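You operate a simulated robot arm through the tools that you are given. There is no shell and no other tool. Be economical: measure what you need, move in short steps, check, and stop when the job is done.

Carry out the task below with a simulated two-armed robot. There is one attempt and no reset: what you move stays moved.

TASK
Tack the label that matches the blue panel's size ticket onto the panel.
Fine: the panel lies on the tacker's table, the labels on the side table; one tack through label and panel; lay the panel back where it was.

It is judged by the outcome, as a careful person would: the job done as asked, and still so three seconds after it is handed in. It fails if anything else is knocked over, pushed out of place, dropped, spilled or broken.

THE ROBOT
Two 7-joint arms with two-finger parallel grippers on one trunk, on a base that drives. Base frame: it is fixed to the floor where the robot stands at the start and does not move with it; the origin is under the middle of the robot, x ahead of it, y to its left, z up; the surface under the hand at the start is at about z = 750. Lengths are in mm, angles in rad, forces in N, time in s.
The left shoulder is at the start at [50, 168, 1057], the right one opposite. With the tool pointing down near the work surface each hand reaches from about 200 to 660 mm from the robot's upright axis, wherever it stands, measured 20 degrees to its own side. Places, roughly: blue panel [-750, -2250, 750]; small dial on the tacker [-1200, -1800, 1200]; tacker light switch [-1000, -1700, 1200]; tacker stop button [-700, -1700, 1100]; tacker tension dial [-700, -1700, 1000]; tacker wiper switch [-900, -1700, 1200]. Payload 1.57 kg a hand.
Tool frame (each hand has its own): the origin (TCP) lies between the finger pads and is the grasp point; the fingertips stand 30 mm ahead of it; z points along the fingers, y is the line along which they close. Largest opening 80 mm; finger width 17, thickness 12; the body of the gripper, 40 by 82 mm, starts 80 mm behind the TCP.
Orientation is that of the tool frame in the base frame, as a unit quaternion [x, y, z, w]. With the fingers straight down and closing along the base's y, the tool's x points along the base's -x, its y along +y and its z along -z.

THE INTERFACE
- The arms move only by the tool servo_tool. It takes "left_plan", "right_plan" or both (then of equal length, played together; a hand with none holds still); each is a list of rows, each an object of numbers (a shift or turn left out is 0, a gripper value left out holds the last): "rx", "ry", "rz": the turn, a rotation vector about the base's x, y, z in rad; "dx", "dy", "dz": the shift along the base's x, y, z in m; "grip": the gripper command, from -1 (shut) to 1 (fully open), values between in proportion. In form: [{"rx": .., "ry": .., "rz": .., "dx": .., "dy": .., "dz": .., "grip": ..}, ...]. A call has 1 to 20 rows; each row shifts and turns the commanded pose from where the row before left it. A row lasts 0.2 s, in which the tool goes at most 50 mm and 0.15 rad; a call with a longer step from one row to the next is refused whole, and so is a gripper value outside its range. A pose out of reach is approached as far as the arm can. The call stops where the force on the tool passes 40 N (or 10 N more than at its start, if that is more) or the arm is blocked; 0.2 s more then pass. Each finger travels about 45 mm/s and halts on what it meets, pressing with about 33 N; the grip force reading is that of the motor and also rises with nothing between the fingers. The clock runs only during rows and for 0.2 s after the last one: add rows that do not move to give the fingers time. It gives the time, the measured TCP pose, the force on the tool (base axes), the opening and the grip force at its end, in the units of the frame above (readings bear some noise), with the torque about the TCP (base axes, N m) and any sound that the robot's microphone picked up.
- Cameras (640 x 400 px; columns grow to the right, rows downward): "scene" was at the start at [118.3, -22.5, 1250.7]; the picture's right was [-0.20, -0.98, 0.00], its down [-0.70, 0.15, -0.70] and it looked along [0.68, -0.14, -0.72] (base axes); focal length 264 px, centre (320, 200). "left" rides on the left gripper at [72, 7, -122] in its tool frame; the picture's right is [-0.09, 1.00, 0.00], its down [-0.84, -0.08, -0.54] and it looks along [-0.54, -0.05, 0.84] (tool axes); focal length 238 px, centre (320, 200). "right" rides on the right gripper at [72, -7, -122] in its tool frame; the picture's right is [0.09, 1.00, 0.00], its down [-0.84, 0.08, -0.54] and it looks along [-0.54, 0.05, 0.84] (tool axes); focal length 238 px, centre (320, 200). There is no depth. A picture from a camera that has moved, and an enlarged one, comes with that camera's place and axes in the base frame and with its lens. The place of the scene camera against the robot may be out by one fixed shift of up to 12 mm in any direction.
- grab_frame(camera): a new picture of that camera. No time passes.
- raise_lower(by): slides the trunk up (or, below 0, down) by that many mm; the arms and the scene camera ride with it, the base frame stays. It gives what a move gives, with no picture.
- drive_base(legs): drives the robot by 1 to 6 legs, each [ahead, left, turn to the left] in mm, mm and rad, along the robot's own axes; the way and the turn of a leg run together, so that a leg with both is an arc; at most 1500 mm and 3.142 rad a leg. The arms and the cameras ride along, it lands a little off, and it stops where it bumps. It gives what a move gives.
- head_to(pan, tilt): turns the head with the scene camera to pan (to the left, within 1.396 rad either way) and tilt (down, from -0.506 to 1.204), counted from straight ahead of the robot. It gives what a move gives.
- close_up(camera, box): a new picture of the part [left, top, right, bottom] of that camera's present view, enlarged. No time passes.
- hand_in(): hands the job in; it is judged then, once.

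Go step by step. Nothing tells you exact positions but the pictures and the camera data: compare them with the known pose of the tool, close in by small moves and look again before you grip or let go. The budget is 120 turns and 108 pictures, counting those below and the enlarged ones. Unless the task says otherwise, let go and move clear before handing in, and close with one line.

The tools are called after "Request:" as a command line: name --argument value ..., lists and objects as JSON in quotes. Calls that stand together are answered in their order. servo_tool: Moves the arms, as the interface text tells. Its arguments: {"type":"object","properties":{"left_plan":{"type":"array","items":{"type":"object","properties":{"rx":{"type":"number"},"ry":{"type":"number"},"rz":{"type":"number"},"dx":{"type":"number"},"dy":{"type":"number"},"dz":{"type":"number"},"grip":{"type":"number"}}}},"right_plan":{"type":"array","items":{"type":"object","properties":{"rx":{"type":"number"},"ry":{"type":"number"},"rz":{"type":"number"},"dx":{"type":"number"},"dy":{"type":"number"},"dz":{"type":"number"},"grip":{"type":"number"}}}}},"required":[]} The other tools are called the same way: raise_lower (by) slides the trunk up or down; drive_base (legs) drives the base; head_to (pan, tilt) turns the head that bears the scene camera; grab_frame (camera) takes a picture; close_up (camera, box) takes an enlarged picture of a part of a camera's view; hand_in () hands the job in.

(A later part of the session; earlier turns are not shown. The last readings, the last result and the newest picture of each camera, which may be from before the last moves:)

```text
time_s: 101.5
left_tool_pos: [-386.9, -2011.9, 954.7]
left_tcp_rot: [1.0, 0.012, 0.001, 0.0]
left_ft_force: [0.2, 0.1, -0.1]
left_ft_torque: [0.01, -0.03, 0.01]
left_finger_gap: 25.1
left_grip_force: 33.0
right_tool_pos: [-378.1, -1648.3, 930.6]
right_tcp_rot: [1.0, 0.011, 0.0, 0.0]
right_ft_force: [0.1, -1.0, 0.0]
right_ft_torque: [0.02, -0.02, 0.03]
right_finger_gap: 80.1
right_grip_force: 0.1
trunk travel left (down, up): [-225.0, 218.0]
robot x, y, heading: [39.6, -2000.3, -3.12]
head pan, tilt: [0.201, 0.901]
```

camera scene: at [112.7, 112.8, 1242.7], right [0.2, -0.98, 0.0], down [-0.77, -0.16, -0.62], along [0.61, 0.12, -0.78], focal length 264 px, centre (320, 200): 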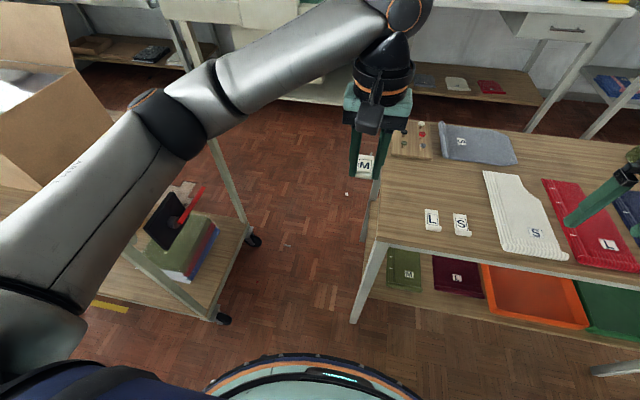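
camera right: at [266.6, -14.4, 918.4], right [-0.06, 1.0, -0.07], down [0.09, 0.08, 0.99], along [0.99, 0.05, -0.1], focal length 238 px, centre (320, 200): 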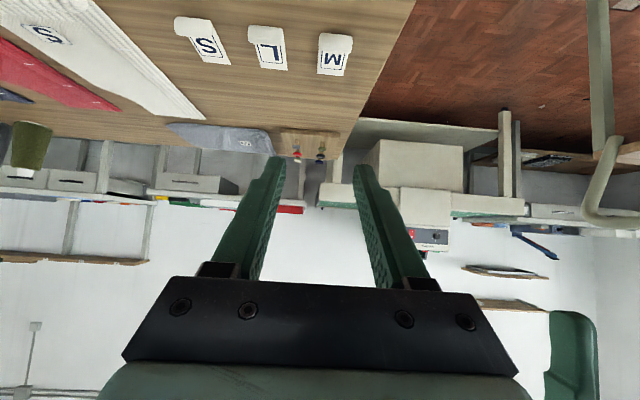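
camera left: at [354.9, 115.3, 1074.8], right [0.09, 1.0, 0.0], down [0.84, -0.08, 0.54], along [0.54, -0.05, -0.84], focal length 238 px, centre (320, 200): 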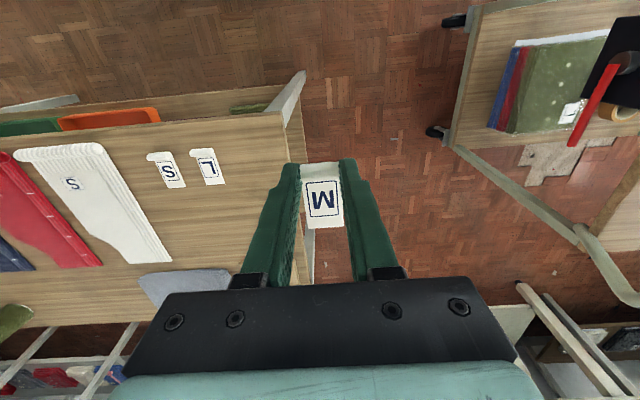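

Request:
servo_tool --right_plan '[{"dx": 0.035, "dy": 0.03}, {"dx": 0.035, "dy": 0.03}, {"dx": 0.035, "dy": 0.03}, {"dy": 0.03, "dz": 0.03}]'

Request:
drive_base --legs '[[300, 0, -0.02]]'

Request:
head_to --pan 0.3 --tilt 0.75

Request:
grab_frame --camera "scene"

Request:
grab_frame --camera "left"

```text
time_s: 102.5
left_tool_pos: [-388.1, -2012.5, 953.5]
left_tcp_rot: [1.0, 0.011, 0.0, 0.001]
left_ft_force: [-0.3, 0.2, -0.3]
left_ft_torque: [-0.02, 0.01, -0.03]
left_finger_gap: 25.1
left_grip_force: 33.1
right_tool_pos: [-272.4, -1530.1, 963.8]
right_tcp_rot: [1.0, 0.013, 0.0, 0.0]
right_ft_force: [-0.6, -0.2, -0.1]
right_ft_torque: [-0.03, -0.01, -0.01]
right_finger_gap: 79.9
right_grip_force: 0.1
trunk travel left (down, up): [-225.0, 218.0]
robot x, y, heading: [41.2, -1998.7, -3.122]
head pan, tilt: [0.201, 0.901]
```

```text
time_s: 104.5
left_tool_pos: [-665.7, -2003.3, 954.0]
left_tcp_rot: [1.0, 0.001, 0.001, 0.0]
left_ft_force: [0.0, 1.0, 0.2]
left_ft_torque: [-0.02, 0.01, 0.02]
left_finger_gap: 25.0
left_grip_force: 33.2
right_tool_pos: [-537.3, -1521.8, 964.2]
right_tcp_rot: [1.0, 0.0, -0.001, 0.001]
right_ft_force: [0.0, -0.6, 0.9]
right_ft_torque: [0.01, -0.03, 0.01]
right_finger_gap: 79.8
right_grip_force: 0.1
trunk travel left (down, up): [-225.0, 218.0]
robot x, y, heading: [-239.4, -2001.1, 3.139]
head pan, tilt: [0.201, 0.901]
stopped in leg 1: the robot was blocked; the commanded pose is now the measured one
```

```text
time_s: 105.2
left_tool_pos: [-666.2, -2002.3, 953.6]
left_tcp_rot: [1.0, 0.001, 0.0, 0.0]
left_ft_force: [-0.3, -0.2, -0.9]
left_ft_torque: [0.0, 0.01, 0.02]
left_finger_gap: 24.9
left_grip_force: 32.8
right_tool_pos: [-537.4, -1522.7, 963.0]
right_tcp_rot: [1.0, 0.0, 0.0, -0.001]
right_ft_force: [-0.2, -0.3, -0.4]
right_ft_torque: [0.02, 0.01, -0.03]
right_finger_gap: 80.0
right_grip_force: 0.2
trunk travel left (down, up): [-225.0, 218.0]
robot x, y, heading: [-240.9, -2001.9, 3.138]
head pan, tilt: [0.3, 0.75]
```

```text
71 pictures are left
camera scene: at [-358.2, -2029.1, 1254.6], right [-0.29, 0.96, 0.0], down [0.65, 0.2, -0.73], along [-0.7, -0.22, -0.68], focal length 264 px, centre (320, 200)
```

scene: 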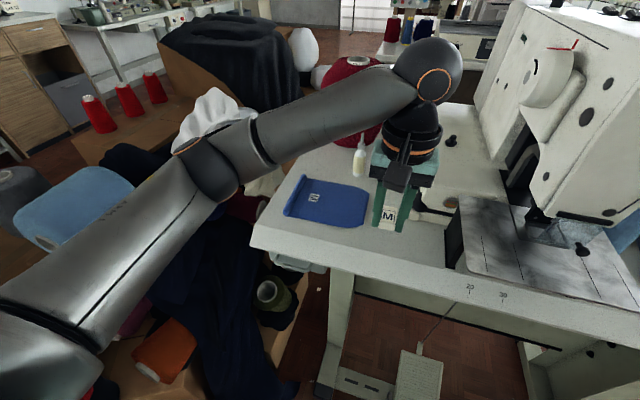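

```text
70 pictures are left
camera left: at [-593.5, -2009.3, 1074.8], right [-0.09, -1.0, 0.0], down [-0.84, 0.08, 0.54], along [-0.54, 0.05, -0.84], focal length 238 px, centre (320, 200)
```

left: 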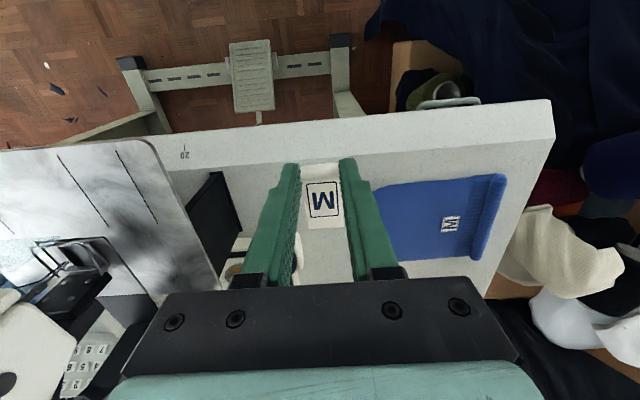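

The base is blocked gently at x≈-240, close enough. The panel spans x -958…-782 and y -2275…-2065; I'll lay label M with its roll at about (-805,-2125).

Request:
servo_tool --left_plan '[{"dx": -0.025, "dy": -0.025}, {"dx": -0.025, "dy": -0.025}, {"dx": -0.025, "dy": -0.025}, {"dx": -0.025, "dy": -0.025, "dz": -0.02}, {"dx": -0.02, "dy": -0.023, "dz": -0.03}, {"dx": -0.019, "dz": -0.03}, {"dz": -0.035}, {}]'

Request:
grab_frame --camera "left"

Request:
close_up --camera "scene" --box '[270, 150, 410, 250]'

```text
time_s: 107.0
left_tool_pos: [-805.7, -2128.6, 840.0]
left_tcp_rot: [1.0, 0.0, 0.0, 0.0]
left_ft_force: [0.0, -0.5, -0.3]
left_ft_torque: [0.0, 0.0, -0.01]
left_finger_gap: 24.9
left_grip_force: 32.9
right_tool_pos: [-538.0, -1522.8, 962.7]
right_tcp_rot: [1.0, 0.0, 0.0, 0.0]
right_ft_force: [0.0, 0.2, -0.4]
right_ft_torque: [-0.01, -0.03, 0.02]
right_finger_gap: 80.1
right_grip_force: 0.0
trunk travel left (down, up): [-225.0, 218.0]
robot x, y, heading: [-240.0, -1999.2, 3.141]
head pan, tilt: [0.3, 0.75]
```

```text
69 pictures are left
camera left: at [-733.7, -2135.3, 960.3], right [-0.09, -1.0, 0.0], down [-0.84, 0.08, 0.54], along [-0.54, 0.05, -0.84], focal length 238 px, centre (320, 200)
```

left: 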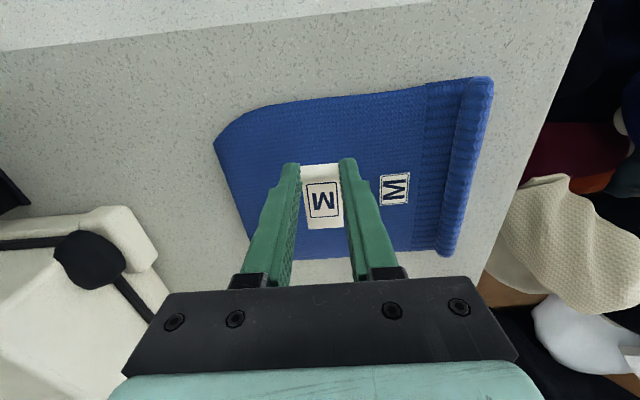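

```text
4.00 times, centred on (340, 200) of scene
camera zoom: at [-358.3, -2029.2, 1254.6], right [-0.29, 0.96, 0.0], down [0.65, 0.2, -0.73], along [-0.7, -0.22, -0.68], focal length 1054 px, centre (240, 200)
```

zoom: 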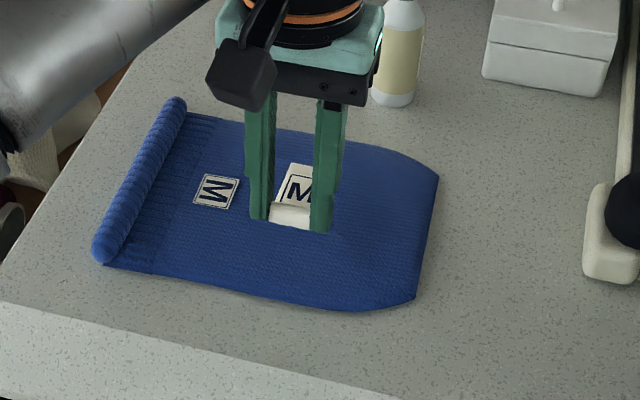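

Request:
servo_tool --left_plan '[{"dy": 0.017, "dz": -0.01}, {"dy": 0.017, "dz": -0.01}, {"dz": -0.01}, {"dz": -0.01}, {"dz": -0.004}, {}]'

Request:
grab_frame --camera "left"

Request:
close_up --camera "scene" --box '[320, 170, 390, 220]'

```text
time_s: 107.8
left_tool_pos: [-805.6, -2092.0, 818.2]
left_tcp_rot: [1.0, 0.001, -0.008, 0.0]
left_ft_force: [9.3, -2.8, 16.2]
left_ft_torque: [-0.08, -0.25, 0.01]
left_finger_gap: 25.0
left_grip_force: 33.1
right_tool_pos: [-538.1, -1522.6, 964.8]
right_tcp_rot: [1.0, 0.001, -0.001, 0.0]
right_ft_force: [0.5, -0.2, -0.1]
right_ft_torque: [0.02, -0.01, -0.01]
right_finger_gap: 80.3
right_grip_force: 0.1
trunk travel left (down, up): [-225.0, 218.0]
robot x, y, heading: [-237.6, -2003.7, 3.139]
head pan, tilt: [0.3, 0.75]
stopped in row 4 (left hand): the force on the tool passed its limit at 48 N (the readings are from after the stop); the commanded pose is now the measured one
```

```text
67 pictures are left
camera left: at [-731.9, -2099.0, 938.9], right [-0.09, -1.0, 0.0], down [-0.83, 0.08, 0.56], along [-0.55, 0.05, -0.83], focal length 238 px, centre (320, 200)
```

left: 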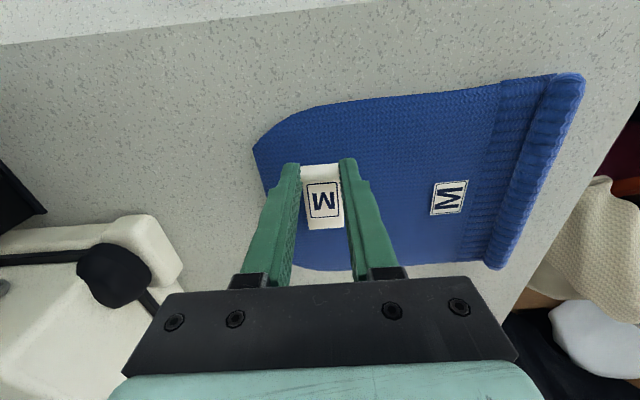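

```text
8.00 times, centred on (355, 195) of scene
camera zoom: at [-356.0, -2029.2, 1255.0], right [-0.3, 0.96, 0.0], down [0.65, 0.2, -0.73], along [-0.7, -0.22, -0.68], focal length 2108 px, centre (40, 240)
```

zoom: 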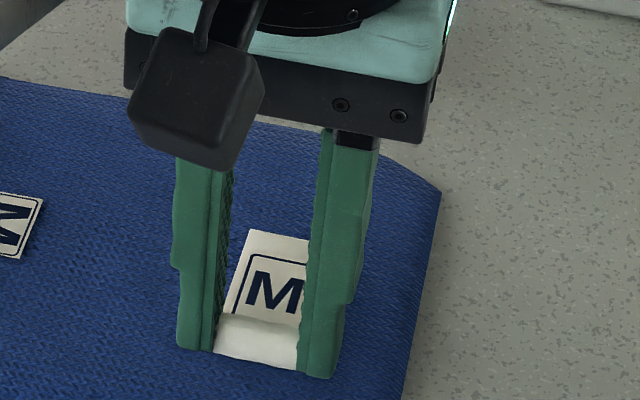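

Contact came at TCP z=818, so the panel's top is near z 784. I'll ease off 2 mm, open gently and lift.

Request:
servo_tool --left_plan '[{"dz": 0.002}, {"grip": -0.2}, {"grip": 0.0}, {}, {"dz": 0.01}, {"dz": 0.03}, {"dz": 0.04}, {"dz": 0.04, "dx": 0.03}]'

Request:
grab_frame --camera "left"

Request:
close_up --camera "scene" --box '[270, 150, 410, 250]'

```text
time_s: 109.6
left_tool_pos: [-779.2, -2092.2, 935.7]
left_tcp_rot: [1.0, 0.001, -0.007, 0.002]
left_ft_force: [-0.5, 0.1, -0.2]
left_ft_torque: [-0.07, 0.02, 0.0]
left_finger_gap: 39.9
left_grip_force: 0.1
right_tool_pos: [-538.0, -1523.3, 962.9]
right_tcp_rot: [1.0, 0.0, 0.0, 0.0]
right_ft_force: [0.5, -0.2, 0.0]
right_ft_torque: [-0.03, 0.02, -0.01]
right_finger_gap: 80.0
right_grip_force: 0.1
trunk travel left (down, up): [-225.0, 218.0]
robot x, y, heading: [-237.7, -2000.5, 3.144]
head pan, tilt: [0.3, 0.75]
```

```text
65 pictures are left
camera left: at [-705.9, -2098.0, 1056.0], right [-0.09, -1.0, 0.0], down [-0.83, 0.08, 0.55], along [-0.55, 0.05, -0.83], focal length 238 px, centre (320, 200)
```

left: 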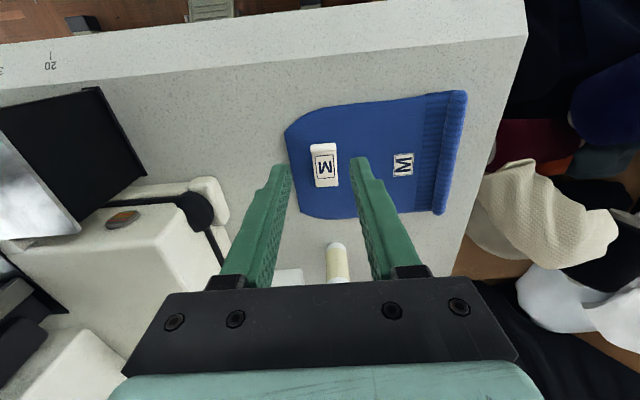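

```text
4.00 times, centred on (340, 200) of scene
camera zoom: at [-357.9, -2029.2, 1254.6], right [-0.3, 0.96, 0.0], down [0.65, 0.2, -0.73], along [-0.7, -0.22, -0.68], focal length 1054 px, centre (240, 200)
```

zoom: 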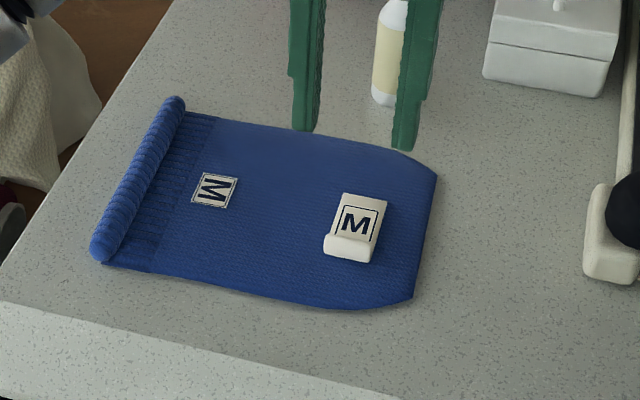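

The label is lying nicely on the panel, which hasn't moved. Now I'll study the needle and clamp area.

Request:
head_to --pan -0.4 --tilt 0.7

Request:
close_up --camera "scene" --box '[200, 80, 460, 250]'

Request:
servo_tool --right_plan '[{"ry": 0.15, "dy": -0.03}, {"ry": 0.15, "dy": -0.03}, {"ry": 0.15, "dy": -0.04}, {"ry": 0.15, "dy": -0.04}, {}]'

Request:
grab_frame --camera "right"

```text
time_s: 110.7
left_tool_pos: [-780.7, -2091.1, 935.5]
left_tcp_rot: [1.0, 0.001, -0.007, 0.0]
left_ft_force: [-0.2, -1.3, 0.0]
left_ft_torque: [0.04, 0.02, -0.01]
left_finger_gap: 40.1
left_grip_force: 0.1
right_tool_pos: [-536.5, -1521.8, 963.9]
right_tcp_rot: [1.0, 0.0, 0.001, 0.0]
right_ft_force: [0.7, 0.8, 0.5]
right_ft_torque: [-0.01, -0.01, 0.01]
right_finger_gap: 80.2
right_grip_force: 0.1
trunk travel left (down, up): [-225.0, 218.0]
robot x, y, heading: [-239.9, -1998.0, 3.143]
head pan, tilt: [-0.4, 0.7]
```

```text
2.35 times, centred on (330, 165) of scene
camera zoom: at [-357.2, -1971.7, 1258.9], right [0.39, 0.92, 0.0], down [0.59, -0.25, -0.76], along [-0.7, 0.3, -0.64], focal length 620 px, centre (296, 282)
```

zoom: 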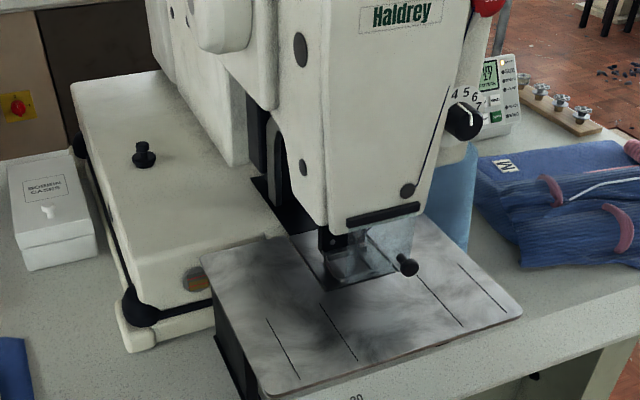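

```text
time_s: 111.9
left_tool_pos: [-780.0, -2092.2, 936.0]
left_tcp_rot: [1.0, 0.0, -0.007, 0.001]
left_ft_force: [-0.2, -0.4, 0.0]
left_ft_torque: [0.01, 0.01, 0.01]
left_finger_gap: 40.1
left_grip_force: 0.1
right_tool_pos: [-559.5, -1643.8, 975.1]
right_tcp_rot: [0.955, 0.0, -0.295, 0.001]
right_ft_force: [0.0, -0.3, 0.8]
right_ft_torque: [0.02, 0.01, -0.03]
right_finger_gap: 80.0
right_grip_force: 0.1
right hand out of reach, approached as far as the arm can: row 4
trunk travel left (down, up): [-225.0, 218.0]
robot x, y, heading: [-239.7, -2000.4, 3.14]
head pan, tilt: [-0.4, 0.7]
```

```text
62 pictures are left
camera right: at [-431.2, -1637.8, 1036.3], right [0.08, -1.0, -0.05], down [-0.38, -0.08, 0.92], along [-0.92, -0.05, -0.39], focal length 238 px, centre (320, 200)
```

right: 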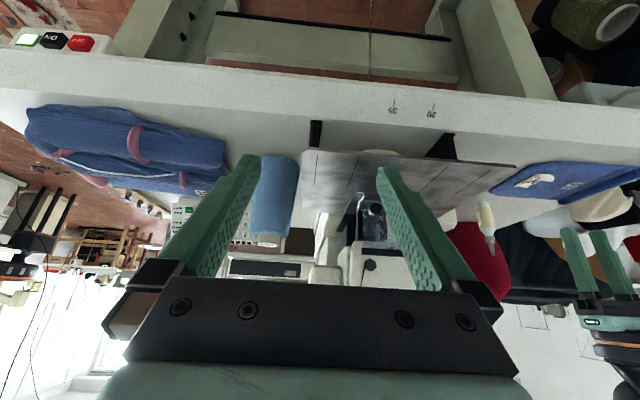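

Request:
close_up --camera "right" --box '[290, 140, 420, 280]'

Request:
close_up --camera "scene" --box '[300, 150, 400, 220]'

```text
2.86 times, centred on (355, 210) of right
camera zoom: at [-431.2, -1637.8, 1036.3], right [0.08, -1.0, -0.05], down [-0.38, -0.08, 0.92], along [-0.92, -0.05, -0.39], focal length 681 px, centre (220, 171)
```

zoom: 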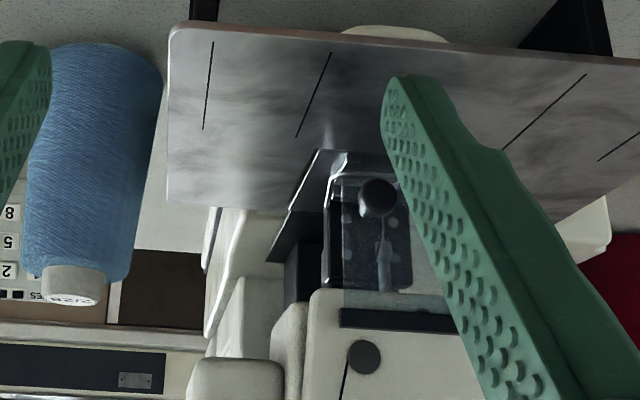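

```text
5.71 times, centred on (350, 185) of scene
camera zoom: at [-357.1, -1971.7, 1258.9], right [0.39, 0.92, 0.0], down [0.59, -0.25, -0.77], along [-0.7, 0.3, -0.64], focal length 1506 px, centre (149, 286)
```

zoom: 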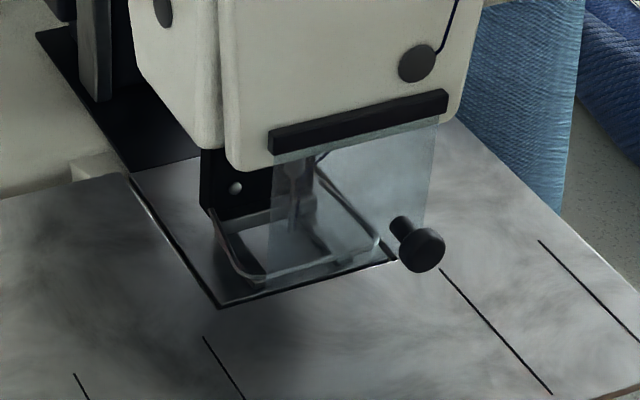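

Request:
servo_tool --right_plan '[{"dz": -0.03, "dy": 0.02}, {"dz": -0.03, "dy": 0.02}, {"dz": -0.02, "ry": 0.1}, {"ry": 0.1}, {}]'

Request:
close_up --camera "right" --box '[270, 100, 470, 240]'

```text
time_s: 113.1
left_tool_pos: [-780.8, -2091.9, 935.7]
left_tcp_rot: [1.0, 0.001, -0.007, 0.0]
left_ft_force: [0.2, 0.4, 0.1]
left_ft_torque: [0.0, 0.02, 0.0]
left_finger_gap: 40.0
left_grip_force: 0.1
right_tool_pos: [-568.3, -1592.7, 895.3]
right_tcp_rot: [0.921, 0.0, -0.39, 0.001]
right_ft_force: [0.4, 0.3, -1.1]
right_ft_torque: [0.02, 0.04, -0.01]
right_finger_gap: 80.0
right_grip_force: 0.1
right hand out of reach, approached as far as the arm can: row 3, 4
trunk travel left (down, up): [-225.0, 218.0]
robot x, y, heading: [-240.1, -1995.9, 3.142]
head pan, tilt: [-0.4, 0.7]
```

```text
2.86 times, centred on (370, 170) of right
camera zoom: at [-431.2, -1586.9, 927.4], right [0.07, -1.0, -0.06], down [-0.19, -0.08, 0.98], along [-0.98, -0.05, -0.2], focal length 681 px, centre (177, 286)
```

zoom: 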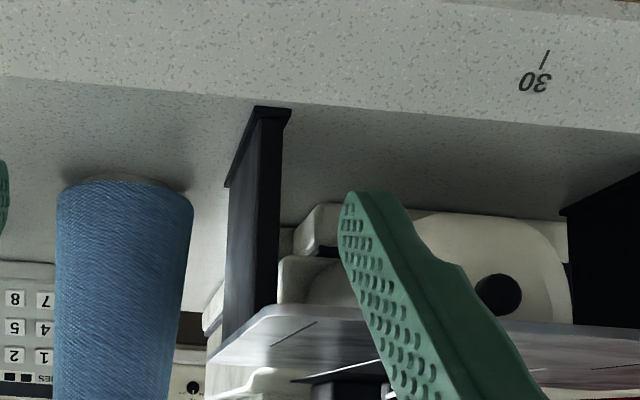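

Request:
servo_tool --right_plan '[{"dz": 0.03, "dy": 0.04}, {}]'

Request:
close_up --camera "right" --box '[300, 150, 480, 280]'

```text
time_s: 113.7
left_tool_pos: [-780.4, -2091.8, 935.3]
left_tcp_rot: [1.0, 0.002, -0.007, 0.0]
left_ft_force: [0.4, -0.1, -0.6]
left_ft_torque: [0.01, -0.01, 0.0]
left_finger_gap: 40.0
left_grip_force: 0.1
right_tool_pos: [-570.3, -1550.8, 926.4]
right_tcp_rot: [0.921, 0.0, -0.39, 0.0]
right_ft_force: [-1.0, 0.4, -0.6]
right_ft_torque: [-0.01, 0.0, 0.0]
right_finger_gap: 80.0
right_grip_force: 0.0
trunk travel left (down, up): [-225.0, 218.0]
robot x, y, heading: [-238.1, -1999.2, 3.143]
head pan, tilt: [-0.4, 0.7]
```

```text
3.08 times, centred on (390, 215) of right
camera zoom: at [-431.8, -1545.9, 957.8], right [0.06, -1.0, -0.07], down [-0.19, -0.08, 0.98], along [-0.98, -0.05, -0.2], focal length 733 px, centre (105, 154)
```

zoom: 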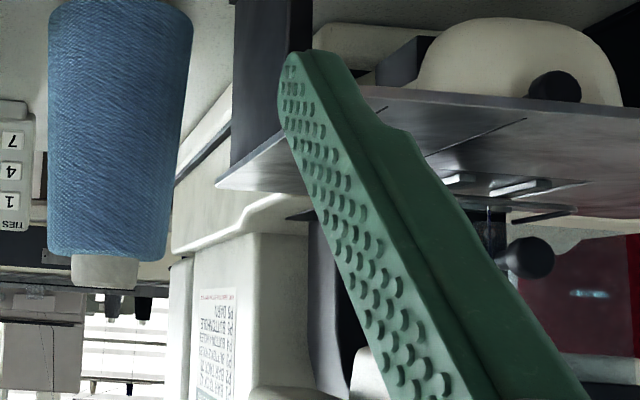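

Request:
servo_tool --right_plan '[{"dy": 0.04}, {"dy": 0.04}, {}]'

Request:
close_up --camera "right" --box '[440, 150, 570, 250]'

```text
time_s: 114.5
left_tool_pos: [-780.8, -2093.4, 935.5]
left_tcp_rot: [1.0, 0.001, -0.007, -0.001]
left_ft_force: [0.8, -1.1, 0.8]
left_ft_torque: [0.0, 0.0, 0.0]
left_finger_gap: 39.9
left_grip_force: 0.0
right_tool_pos: [-568.5, -1524.0, 924.3]
right_tcp_rot: [0.921, -0.002, -0.39, 0.001]
right_ft_force: [0.4, 0.1, -0.4]
right_ft_torque: [0.03, -0.03, -0.01]
right_finger_gap: 80.3
right_grip_force: 0.0
right hand out of reach, approached as far as the arm can: row 1, 2
trunk travel left (down, up): [-225.0, 218.0]
robot x, y, heading: [-240.6, -1998.8, 3.143]
head pan, tilt: [-0.4, 0.7]
```

```text
4.00 times, centred on (505, 200) of right
camera zoom: at [-430.4, -1518.8, 957.1], right [0.06, -1.0, -0.06], down [-0.19, -0.07, 0.98], along [-0.98, -0.05, -0.2], focal length 953 px, centre (-420, 200)
```

zoom: 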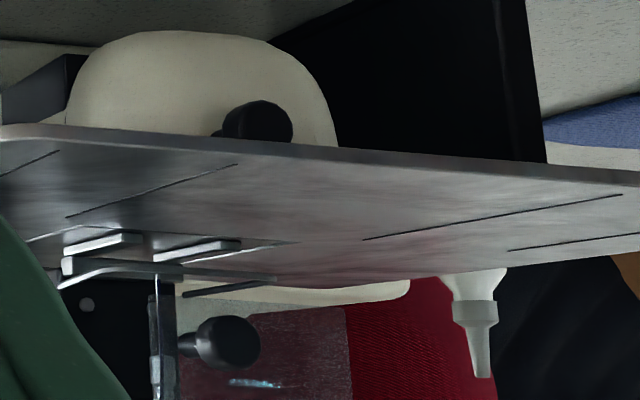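

The plate is at z≈888, the needle at about (-752,-1742), and the raised clamp frame clears the plate by about 16 mm. The panel's rolled hem at y≈-2245 is my handle, so I'll move the left hand above it, and the right hand back out of the way.

Request:
servo_tool --left_plan '[{"dy": -0.04, "grip": 0.3}, {"dy": -0.04, "dx": -0.01}, {"dy": -0.04, "dx": -0.02, "dz": -0.01}, {"dy": -0.032, "dx": -0.015, "dz": -0.03}, {"dz": -0.02}, {}]' --right_plan '[{"ry": -0.15, "dx": 0.02, "dz": 0.02}, {"ry": -0.15, "dx": 0.02, "dz": 0.02}, {"ry": -0.15}, {"ry": -0.15}, {}, {}]'

Request:
head_to --pan 0.35 --tilt 0.75

Request:
grab_frame --camera "left"

Request:
close_up --camera "scene" --box '[260, 130, 440, 260]'

```text
time_s: 115.9
left_tool_pos: [-822.3, -2246.9, 876.6]
left_tcp_rot: [1.0, 0.001, -0.007, 0.0]
left_ft_force: [-0.3, -0.3, 0.2]
left_ft_torque: [-0.02, 0.0, -0.01]
left_finger_gap: 52.0
left_grip_force: 0.1
right_tool_pos: [-529.1, -1525.0, 962.5]
right_tcp_rot: [0.995, -0.001, -0.1, 0.0]
right_ft_force: [-0.5, 0.1, 0.6]
right_ft_torque: [0.0, 0.02, -0.01]
right_finger_gap: 80.0
right_grip_force: 0.0
trunk travel left (down, up): [-225.0, 218.0]
robot x, y, heading: [-237.7, -2000.5, 3.145]
head pan, tilt: [-0.4, 0.7]
```

```text
time_s: 117.0
left_tool_pos: [-822.3, -2246.2, 875.8]
left_tcp_rot: [1.0, 0.001, -0.007, -0.001]
left_ft_force: [-0.6, -0.6, -0.4]
left_ft_torque: [-0.03, -0.01, 0.03]
left_finger_gap: 52.1
left_grip_force: 0.0
right_tool_pos: [-528.0, -1525.1, 963.1]
right_tcp_rot: [0.995, 0.0, -0.1, 0.001]
right_ft_force: [-0.6, 0.1, -0.7]
right_ft_torque: [0.01, 0.01, 0.01]
right_finger_gap: 79.9
right_grip_force: 0.1
trunk travel left (down, up): [-225.0, 218.0]
robot x, y, heading: [-234.2, -1997.6, 3.144]
head pan, tilt: [0.351, 0.75]
```

```text
56 pictures are left
camera left: at [-748.0, -2253.1, 996.9], right [-0.09, -1.0, 0.0], down [-0.83, 0.08, 0.55], along [-0.55, 0.05, -0.83], focal length 238 px, centre (320, 200)
```

left: 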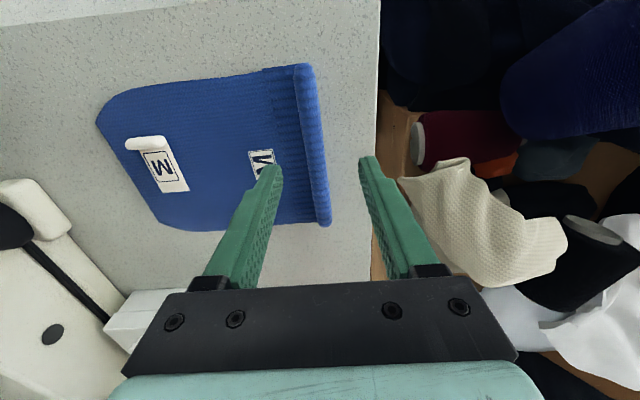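

```text
3.08 times, centred on (350, 195) of scene
camera zoom: at [-356.8, -2033.1, 1254.6], right [-0.34, 0.94, 0.0], down [0.64, 0.23, -0.73], along [-0.69, -0.25, -0.68], focal length 811 px, centre (228, 215)
```

zoom: 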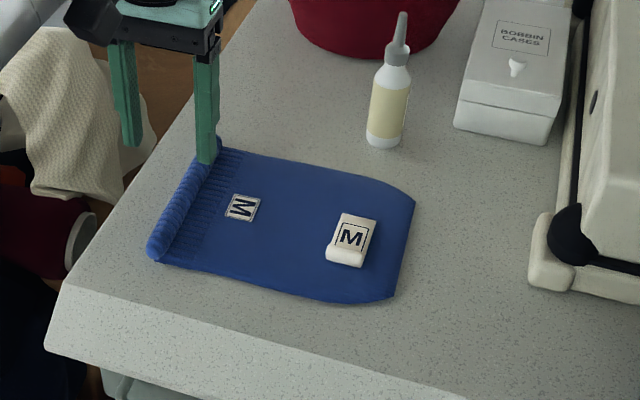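

Request:
servo_tool --left_plan '[{"dy": 0.005, "dz": -0.02}, {"dz": -0.02, "dx": -0.005}, {"dz": -0.012}, {"dz": -0.003}, {"dz": -0.002}, {"dz": -0.002}, {}]'

Request:
grab_frame --camera "left"

Request:
close_up --camera "scene" --box '[260, 140, 360, 220]'

```text
time_s: 118.6
left_tool_pos: [-826.3, -2239.9, 819.5]
left_tcp_rot: [1.0, 0.001, -0.007, -0.001]
left_ft_force: [0.2, 0.7, 0.4]
left_ft_torque: [0.02, 0.0, 0.03]
left_finger_gap: 52.2
left_grip_force: 0.0
right_tool_pos: [-529.4, -1524.9, 962.7]
right_tcp_rot: [0.995, 0.0, -0.099, 0.001]
right_ft_force: [0.3, 0.5, 0.8]
right_ft_torque: [0.0, 0.01, 0.03]
right_finger_gap: 79.7
right_grip_force: 0.1
trunk travel left (down, up): [-225.0, 218.0]
robot x, y, heading: [-241.5, -1998.4, 3.142]
head pan, tilt: [0.351, 0.75]
```

```text
54 pictures are left
camera left: at [-753.0, -2246.6, 939.2], right [-0.09, -1.0, 0.0], down [-0.83, 0.08, 0.55], along [-0.55, 0.05, -0.83], focal length 238 px, centre (320, 200)
```

left: 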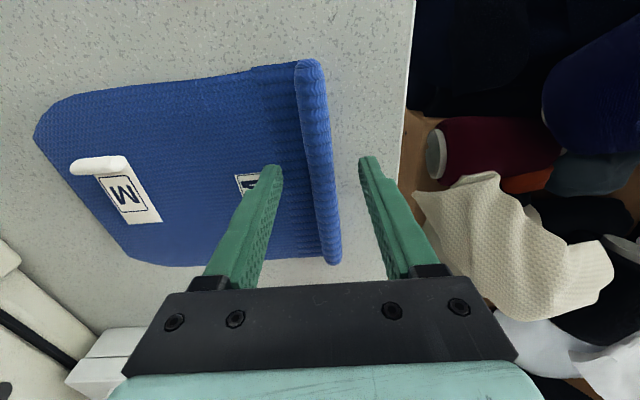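

```text
5.00 times, centred on (310, 180) of scene
camera zoom: at [-356.8, -2033.2, 1254.6], right [-0.34, 0.94, 0.0], down [0.64, 0.23, -0.73], along [-0.69, -0.25, -0.68], focal length 1318 px, centre (370, 300)
```

zoom: 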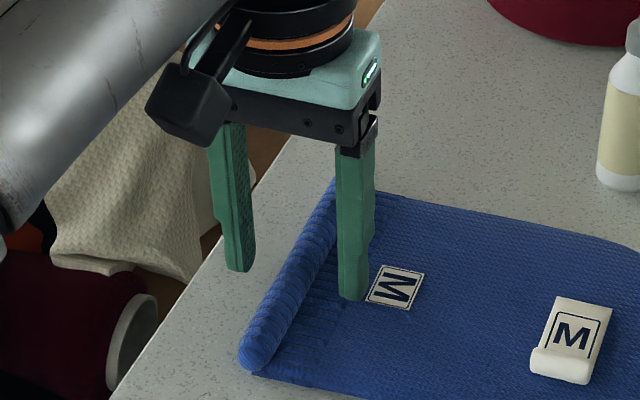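

Request:
servo_tool --left_plan '[{"dz": -0.0015}, {"dz": -0.0015}, {"dz": -0.0015}, {}]'

```text
time_s: 119.6
left_tool_pos: [-827.0, -2240.9, 814.6]
left_tcp_rot: [1.0, 0.001, -0.009, 0.0]
left_ft_force: [1.3, -0.7, 10.1]
left_ft_torque: [0.34, -0.09, -0.01]
left_finger_gap: 52.0
left_grip_force: 0.3
right_tool_pos: [-528.7, -1525.0, 963.8]
right_tcp_rot: [0.995, 0.0, -0.101, 0.0]
right_ft_force: [0.2, -0.1, -0.7]
right_ft_torque: [-0.01, -0.03, -0.03]
right_finger_gap: 79.9
right_grip_force: 0.2
trunk travel left (down, up): [-225.0, 218.0]
robot x, y, heading: [-238.2, -2000.0, 3.139]
head pan, tilt: [0.351, 0.75]
```

Contact with the sheet came at z≈815. I'll back up slightly and close on the hem.

Request:
servo_tool --left_plan '[{"dz": 0.001}, {"grip": -0.3}, {"grip": -0.5}, {"grip": -0.7}, {"grip": -1}, {}, {}]'

Request:
grab_frame --camera "left"

```text
time_s: 121.2
left_tool_pos: [-826.4, -2242.6, 815.8]
left_tcp_rot: [1.0, 0.002, -0.008, 0.001]
left_ft_force: [0.5, -2.0, 10.8]
left_ft_torque: [0.03, -0.09, 0.22]
left_finger_gap: 17.1
left_grip_force: 30.3
right_tool_pos: [-528.1, -1524.9, 963.1]
right_tcp_rot: [0.995, 0.0, -0.1, 0.001]
right_ft_force: [-0.2, -0.1, -0.4]
right_ft_torque: [0.0, -0.02, 0.0]
right_finger_gap: 80.3
right_grip_force: 0.1
trunk travel left (down, up): [-225.0, 218.0]
robot x, y, heading: [-242.8, -2001.9, 3.144]
head pan, tilt: [0.351, 0.75]
```

```text
52 pictures are left
camera left: at [-752.1, -2247.6, 936.1], right [-0.09, -1.0, 0.0], down [-0.83, 0.07, 0.55], along [-0.55, 0.05, -0.83], focal length 238 px, centre (320, 200)
```

left: 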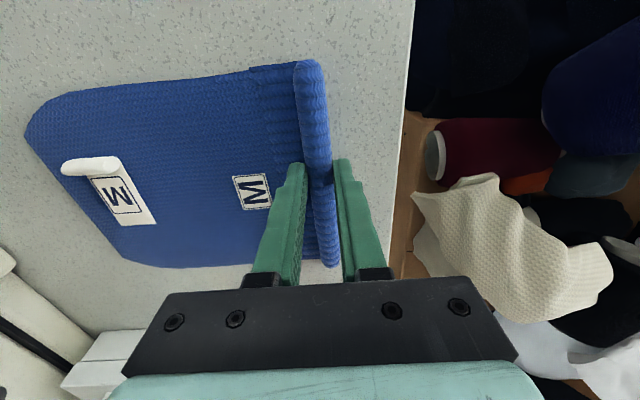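

The hem is gripped; home pose is TCP (-826.4,-2242.6,815.8). I'll lift slowly and check that it stays level.

Request:
servo_tool --left_plan '[{"dz": 0.003}, {"dz": 0.005}, {"dz": 0.008}, {"dz": 0.01}, {"dz": 0.01}, {}, {}]'

Request:
grab_frame --camera "left"

Request:
close_up --camera "scene" --box '[260, 130, 440, 260]'

```text
time_s: 122.8
left_tool_pos: [-827.9, -2239.5, 851.4]
left_tcp_rot: [1.0, 0.001, -0.007, 0.001]
left_ft_force: [-0.6, -0.3, -0.2]
left_ft_torque: [-0.05, -0.04, 0.0]
left_finger_gap: 16.9
left_grip_force: 32.2
right_tool_pos: [-530.0, -1525.5, 962.0]
right_tcp_rot: [0.995, -0.001, -0.1, 0.0]
right_ft_force: [0.1, 0.1, 0.4]
right_ft_torque: [0.01, -0.02, -0.02]
right_finger_gap: 80.0
right_grip_force: 0.0
trunk travel left (down, up): [-225.0, 218.0]
robot x, y, heading: [-239.3, -1998.0, 3.14]
head pan, tilt: [0.351, 0.75]
```

```text
51 pictures are left
camera left: at [-753.9, -2246.4, 970.6], right [-0.09, -1.0, 0.0], down [-0.83, 0.08, 0.55], along [-0.55, 0.05, -0.83], focal length 238 px, centre (320, 200)
```

left: 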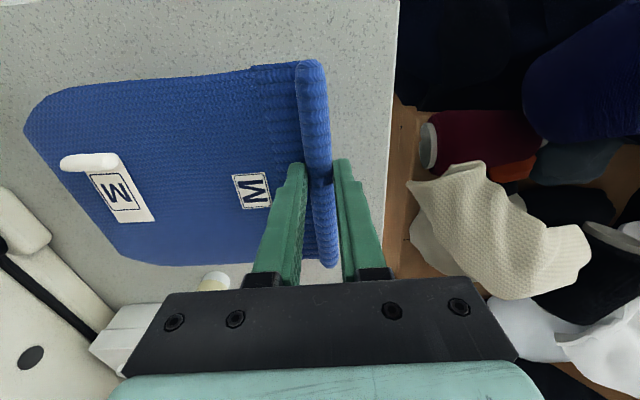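

```text
3.08 times, centred on (350, 195) of scene
camera zoom: at [-356.9, -2033.2, 1254.6], right [-0.34, 0.94, 0.0], down [0.64, 0.23, -0.73], along [-0.69, -0.25, -0.68], focal length 811 px, centre (228, 215)
```

zoom: 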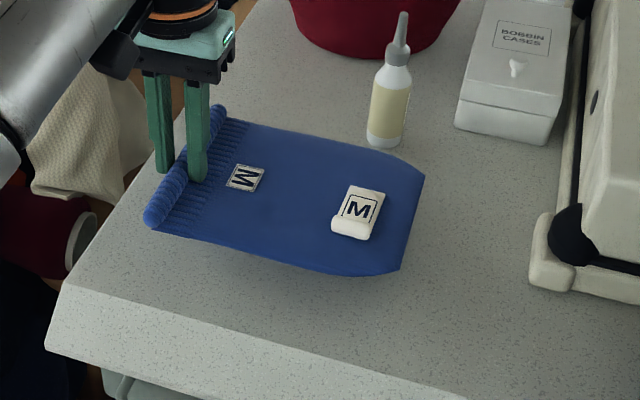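

The panel is rigid and level with the label riding on it. I'll raise it and bring it round to the front of the plate, slowly.

Request:
servo_tool --left_plan '[{"dz": 0.006}, {"dz": 0.012}, {"dz": 0.016}, {"dz": 0.016}, {"dz": 0.016}, {"dz": 0.016, "dx": 0.006}, {"dz": 0.012, "dx": 0.012}, {"dz": 0.006, "dx": 0.018}, {"dx": 0.02}, {"dx": 0.02}, {"dx": 0.02}, {"dx": 0.02}, {"dx": 0.02}, {"dx": 0.02}, {"dx": 0.02}, {"dx": 0.02}, {"dx": 0.02}, {"dx": 0.018}, {"dx": 0.01}, {"dx": 0.004}]'

Request:
grab_frame --camera "left"

```text
time_s: 127.0
left_tool_pos: [-578.5, -2238.9, 950.8]
left_tcp_rot: [1.0, 0.0, -0.007, 0.0]
left_ft_force: [0.5, -0.3, -0.6]
left_ft_torque: [-0.08, -0.01, 0.02]
left_finger_gap: 16.6
left_grip_force: 31.4
right_tool_pos: [-529.4, -1525.8, 963.9]
right_tcp_rot: [0.995, 0.0, -0.1, -0.001]
right_ft_force: [0.4, -0.2, -0.2]
right_ft_torque: [0.0, 0.02, -0.02]
right_finger_gap: 80.0
right_grip_force: 0.1
trunk travel left (down, up): [-225.0, 218.0]
robot x, y, heading: [-241.6, -1996.4, 3.143]
head pan, tilt: [0.351, 0.75]
```

```text
49 pictures are left
camera left: at [-505.2, -2246.6, 1070.5], right [-0.09, -1.0, 0.0], down [-0.83, 0.08, 0.55], along [-0.55, 0.05, -0.83], focal length 238 px, centre (320, 200)
```

left: 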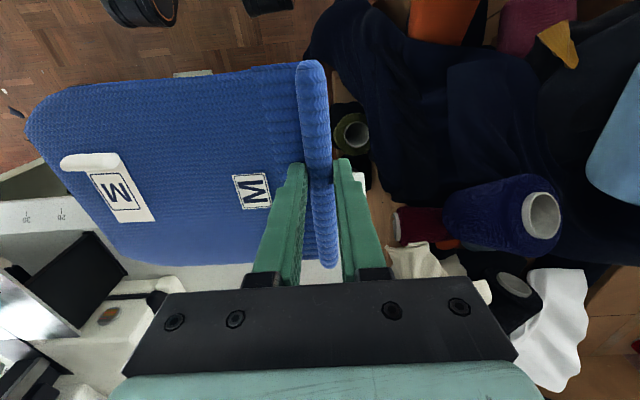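

Request:
servo_tool --left_plan '[{"dy": 0.006}, {"dy": 0.012}, {"dy": 0.018}, {"dy": 0.02}, {"dy": 0.02}, {"dy": 0.02}, {"dy": 0.02}, {"dy": 0.02}, {"dy": 0.02}, {"dy": 0.02}, {"dy": 0.02}, {"dy": 0.02}, {"dy": 0.02}, {"dy": 0.02}, {"dy": 0.02}, {"dy": 0.02}, {"dy": 0.02}, {"dy": 0.018}, {"dy": 0.01}, {"dy": 0.002}]'

Request:
head_to --pan -0.3 --tilt 0.75

Request:
grab_frame --camera "scene"

Request:
grab_frame --camera "left"

```text
time_s: 131.2
left_tool_pos: [-581.6, -1893.5, 951.5]
left_tcp_rot: [1.0, 0.002, -0.007, 0.0]
left_ft_force: [0.4, -0.8, 0.0]
left_ft_torque: [-0.03, 0.01, 0.01]
left_finger_gap: 16.9
left_grip_force: 32.2
right_tool_pos: [-528.4, -1525.6, 962.5]
right_tcp_rot: [0.995, 0.0, -0.1, 0.0]
right_ft_force: [-0.8, -0.5, 0.2]
right_ft_torque: [0.03, 0.01, 0.01]
right_finger_gap: 79.9
right_grip_force: 0.0
trunk travel left (down, up): [-225.0, 218.0]
robot x, y, heading: [-240.2, -1997.2, 3.139]
head pan, tilt: [0.351, 0.75]
```

```text
time_s: 132.2
left_tool_pos: [-581.3, -1892.5, 951.3]
left_tcp_rot: [1.0, 0.001, -0.008, 0.0]
left_ft_force: [-0.7, 0.0, -0.5]
left_ft_torque: [-0.05, -0.02, -0.03]
left_finger_gap: 17.0
left_grip_force: 31.4
right_tool_pos: [-529.5, -1524.8, 962.6]
right_tcp_rot: [0.995, 0.0, -0.101, 0.0]
right_ft_force: [0.8, 0.1, -0.2]
right_ft_torque: [0.05, 0.02, -0.01]
right_finger_gap: 80.1
right_grip_force: 0.0
trunk travel left (down, up): [-225.0, 218.0]
robot x, y, heading: [-237.9, -1998.8, 3.141]
head pan, tilt: [-0.3, 0.75]
```

```text
48 pictures are left
camera scene: at [-358.2, -1980.3, 1254.6], right [0.3, 0.96, 0.0], down [0.65, -0.2, -0.73], along [-0.7, 0.22, -0.68], focal length 264 px, centre (320, 200)
```

scene: 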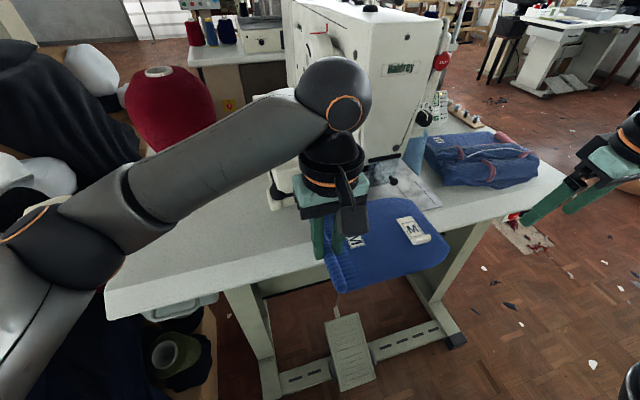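

```text
47 pictures are left
camera left: at [-506.2, -1899.6, 1071.1], right [-0.09, -1.0, 0.0], down [-0.83, 0.08, 0.55], along [-0.55, 0.05, -0.83], focal length 238 px, centre (320, 200)
```

left: 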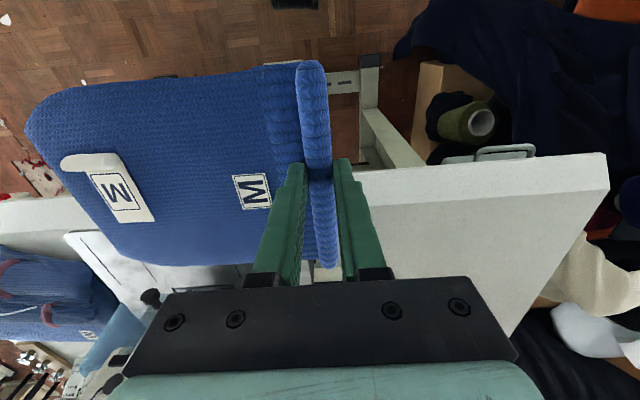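

Request:
servo_tool --left_plan '[{"dx": -0.006, "dz": -0.004}, {"dx": -0.008, "dz": -0.006}, {"dz": -0.006}, {"dz": -0.003}, {"dz": -0.002}, {}]'

Request:
close_up --camera "scene" --box '[310, 130, 450, 280]'

```text
time_s: 133.6
left_tool_pos: [-594.0, -1892.4, 929.7]
left_tcp_rot: [1.0, 0.001, -0.007, 0.0]
left_ft_force: [0.9, -0.6, -0.9]
left_ft_torque: [-0.04, 0.02, 0.02]
left_finger_gap: 17.0
left_grip_force: 31.7
right_tool_pos: [-529.7, -1525.1, 963.7]
right_tcp_rot: [0.995, 0.0, -0.1, 0.0]
right_ft_force: [-0.2, -0.2, 0.8]
right_ft_torque: [-0.01, 0.01, -0.03]
right_finger_gap: 80.1
right_grip_force: 0.2
trunk travel left (down, up): [-225.0, 218.0]
robot x, y, heading: [-239.0, -1998.3, 3.143]
head pan, tilt: [-0.3, 0.75]
```

```text
2.67 times, centred on (380, 205) of scene
camera zoom: at [-358.1, -1980.2, 1254.6], right [0.3, 0.96, 0.0], down [0.65, -0.2, -0.73], along [-0.7, 0.22, -0.68], focal length 703 px, centre (160, 187)
```

zoom: 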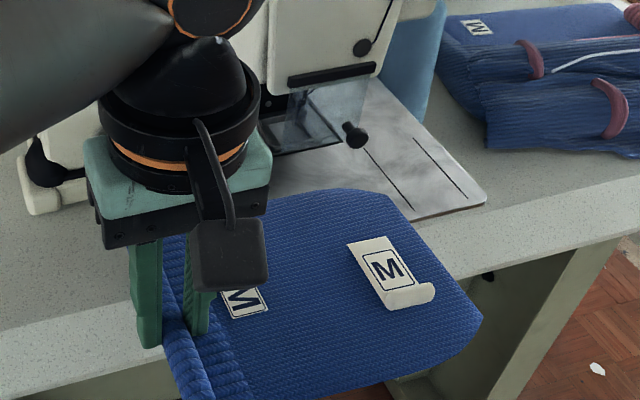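

Request:
servo_tool --left_plan '[{"dz": -0.0015}, {"dz": -0.0015}, {"dz": -0.001}, {}]'

```text
time_s: 134.6
left_tool_pos: [-593.9, -1892.9, 926.6]
left_tcp_rot: [1.0, 0.002, -0.007, -0.001]
left_ft_force: [2.5, -0.6, 11.0]
left_ft_torque: [0.21, 0.67, 0.02]
left_finger_gap: 17.0
left_grip_force: 31.8
right_tool_pos: [-528.4, -1524.0, 962.9]
right_tcp_rot: [0.995, 0.0, -0.1, 0.0]
right_ft_force: [-0.4, 0.4, -0.5]
right_ft_torque: [-0.03, 0.01, 0.04]
right_finger_gap: 79.9
right_grip_force: 0.0
trunk travel left (down, up): [-225.0, 218.0]
robot x, y, heading: [-242.0, -2001.7, 3.138]
head pan, tilt: [-0.3, 0.75]
```

Plate contact is at TCP z≈927. I'll raise 2 mm and slide in partway, watching the force.

Request:
servo_tool --left_plan '[{"dz": 0.003}, {"dx": -0.004}, {"dx": -0.008}, {"dx": -0.01}, {"dx": -0.01}, {"dx": -0.01}, {"dx": -0.01}, {"dx": -0.01}, {"dx": -0.008}, {"dx": -0.006}, {"dx": -0.004}, {}]'

Request:
close_up --camera "scene" --box '[310, 130, 450, 250]'

Request:
grab_frame --camera "left"

```text
time_s: 137.2
left_tool_pos: [-672.9, -1896.0, 928.6]
left_tcp_rot: [1.0, 0.001, -0.007, 0.002]
left_ft_force: [12.5, -12.8, 1.0]
left_ft_torque: [-0.29, -0.33, -0.88]
left_finger_gap: 20.2
left_grip_force: 32.7
right_tool_pos: [-529.4, -1525.3, 964.1]
right_tcp_rot: [0.995, 0.0, -0.101, -0.001]
right_ft_force: [0.8, 0.2, 0.6]
right_ft_torque: [-0.03, -0.07, -0.02]
right_finger_gap: 80.3
right_grip_force: 0.1
trunk travel left (down, up): [-225.0, 218.0]
robot x, y, heading: [-237.4, -1996.7, 3.142]
head pan, tilt: [-0.3, 0.75]
```

```text
3.33 times, centred on (380, 190) of scene
camera zoom: at [-356.7, -1981.6, 1254.8], right [0.3, 0.96, 0.0], down [0.65, -0.2, -0.73], along [-0.7, 0.22, -0.68], focal length 878 px, centre (120, 233)
```

zoom: 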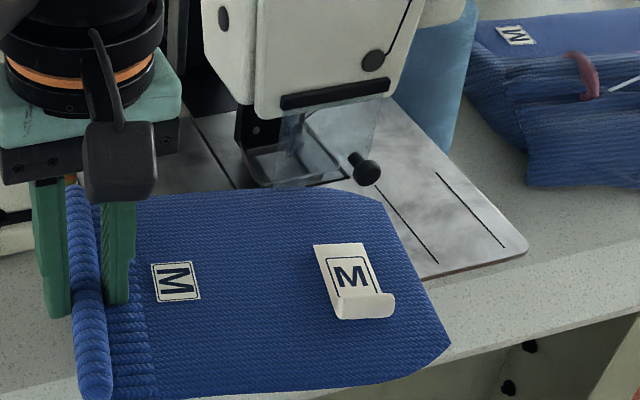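

```text
44 pictures are left
camera left: at [-598.3, -1902.1, 1049.7], right [-0.09, -1.0, 0.0], down [-0.83, 0.08, 0.55], along [-0.55, 0.05, -0.83], focal length 238 px, centre (320, 200)
```

left: 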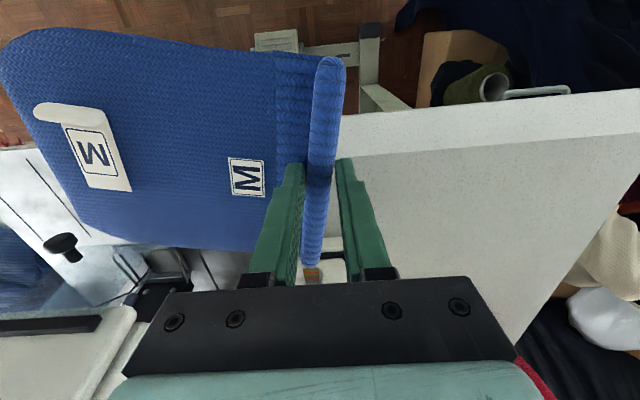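

The panel has met something (12 N) and yawed slightly in the grip. I'll back off and look closely.

Request:
servo_tool --left_plan '[{"dx": 0.005}, {"dx": 0.01}, {"dx": 0.012}, {}]'

Request:
close_up --camera "scene" --box '[340, 145, 420, 215]'

Request:
grab_frame --camera "left"

```text
time_s: 138.2
left_tool_pos: [-648.0, -1893.9, 928.7]
left_tcp_rot: [1.0, 0.002, -0.007, 0.0]
left_ft_force: [0.8, 0.5, -0.3]
left_ft_torque: [-0.04, -0.01, 0.02]
left_finger_gap: 16.8
left_grip_force: 31.4
right_tool_pos: [-529.7, -1524.3, 963.2]
right_tcp_rot: [0.995, 0.0, -0.1, 0.0]
right_ft_force: [0.6, 0.1, 0.2]
right_ft_torque: [-0.01, -0.01, -0.01]
right_finger_gap: 80.0
right_grip_force: 0.1
trunk travel left (down, up): [-225.0, 218.0]
robot x, y, heading: [-239.5, -2000.6, 3.143]
head pan, tilt: [-0.3, 0.75]
```

```text
5.71 times, centred on (380, 180) of scene
camera zoom: at [-358.2, -1980.2, 1254.6], right [0.3, 0.96, 0.0], down [0.65, -0.2, -0.73], along [-0.7, 0.22, -0.68], focal length 1506 px, centre (-23, 314)
```

zoom: 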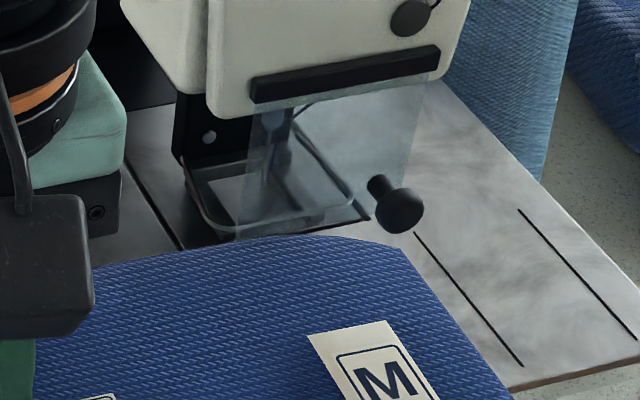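

```text
42 pictures are left
camera left: at [-573.1, -1899.5, 1049.7], right [-0.09, -1.0, 0.0], down [-0.83, 0.07, 0.55], along [-0.55, 0.05, -0.83], focal length 238 px, centre (320, 200)
```

left: 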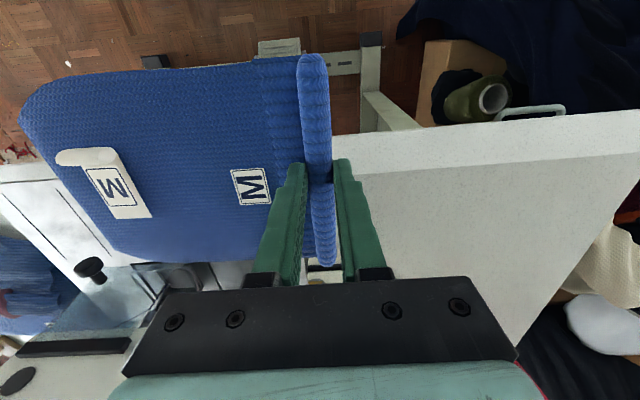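

Request:
servo_tool --right_plan '[{"ry": 0.15, "dx": -0.01, "dz": -0.01}, {"ry": 0.15, "dx": -0.01, "dz": -0.01}, {"ry": 0.15, "dx": -0.01, "dz": -0.01}, {"ry": 0.15, "dx": -0.01, "dz": -0.02}, {}]'

Request:
close_up --camera "right" --box '[430, 150, 560, 240]'

```text
time_s: 139.4
left_tool_pos: [-646.9, -1893.2, 929.1]
left_tcp_rot: [1.0, 0.001, -0.007, 0.0]
left_ft_force: [-0.4, -0.6, -1.0]
left_ft_torque: [-0.06, -0.03, -0.02]
left_finger_gap: 16.9
left_grip_force: 31.6
right_tool_pos: [-567.5, -1525.2, 914.2]
right_tcp_rot: [0.921, 0.0, -0.39, 0.0]
right_ft_force: [0.5, 0.0, 0.0]
right_ft_torque: [-0.01, 0.02, -0.02]
right_finger_gap: 80.2
right_grip_force: 0.2
trunk travel left (down, up): [-225.0, 218.0]
robot x, y, heading: [-238.6, -1999.0, 3.143]
head pan, tilt: [-0.3, 0.75]
```

```text
4.44 times, centred on (495, 195) of right
camera zoom: at [-429.7, -1520.0, 946.9], right [0.06, -1.0, -0.07], down [-0.19, -0.08, 0.98], along [-0.98, -0.05, -0.2], focal length 1059 px, centre (-458, 222)
```

zoom: 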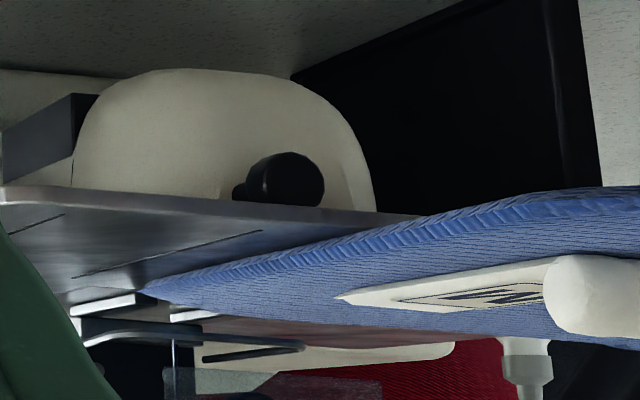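

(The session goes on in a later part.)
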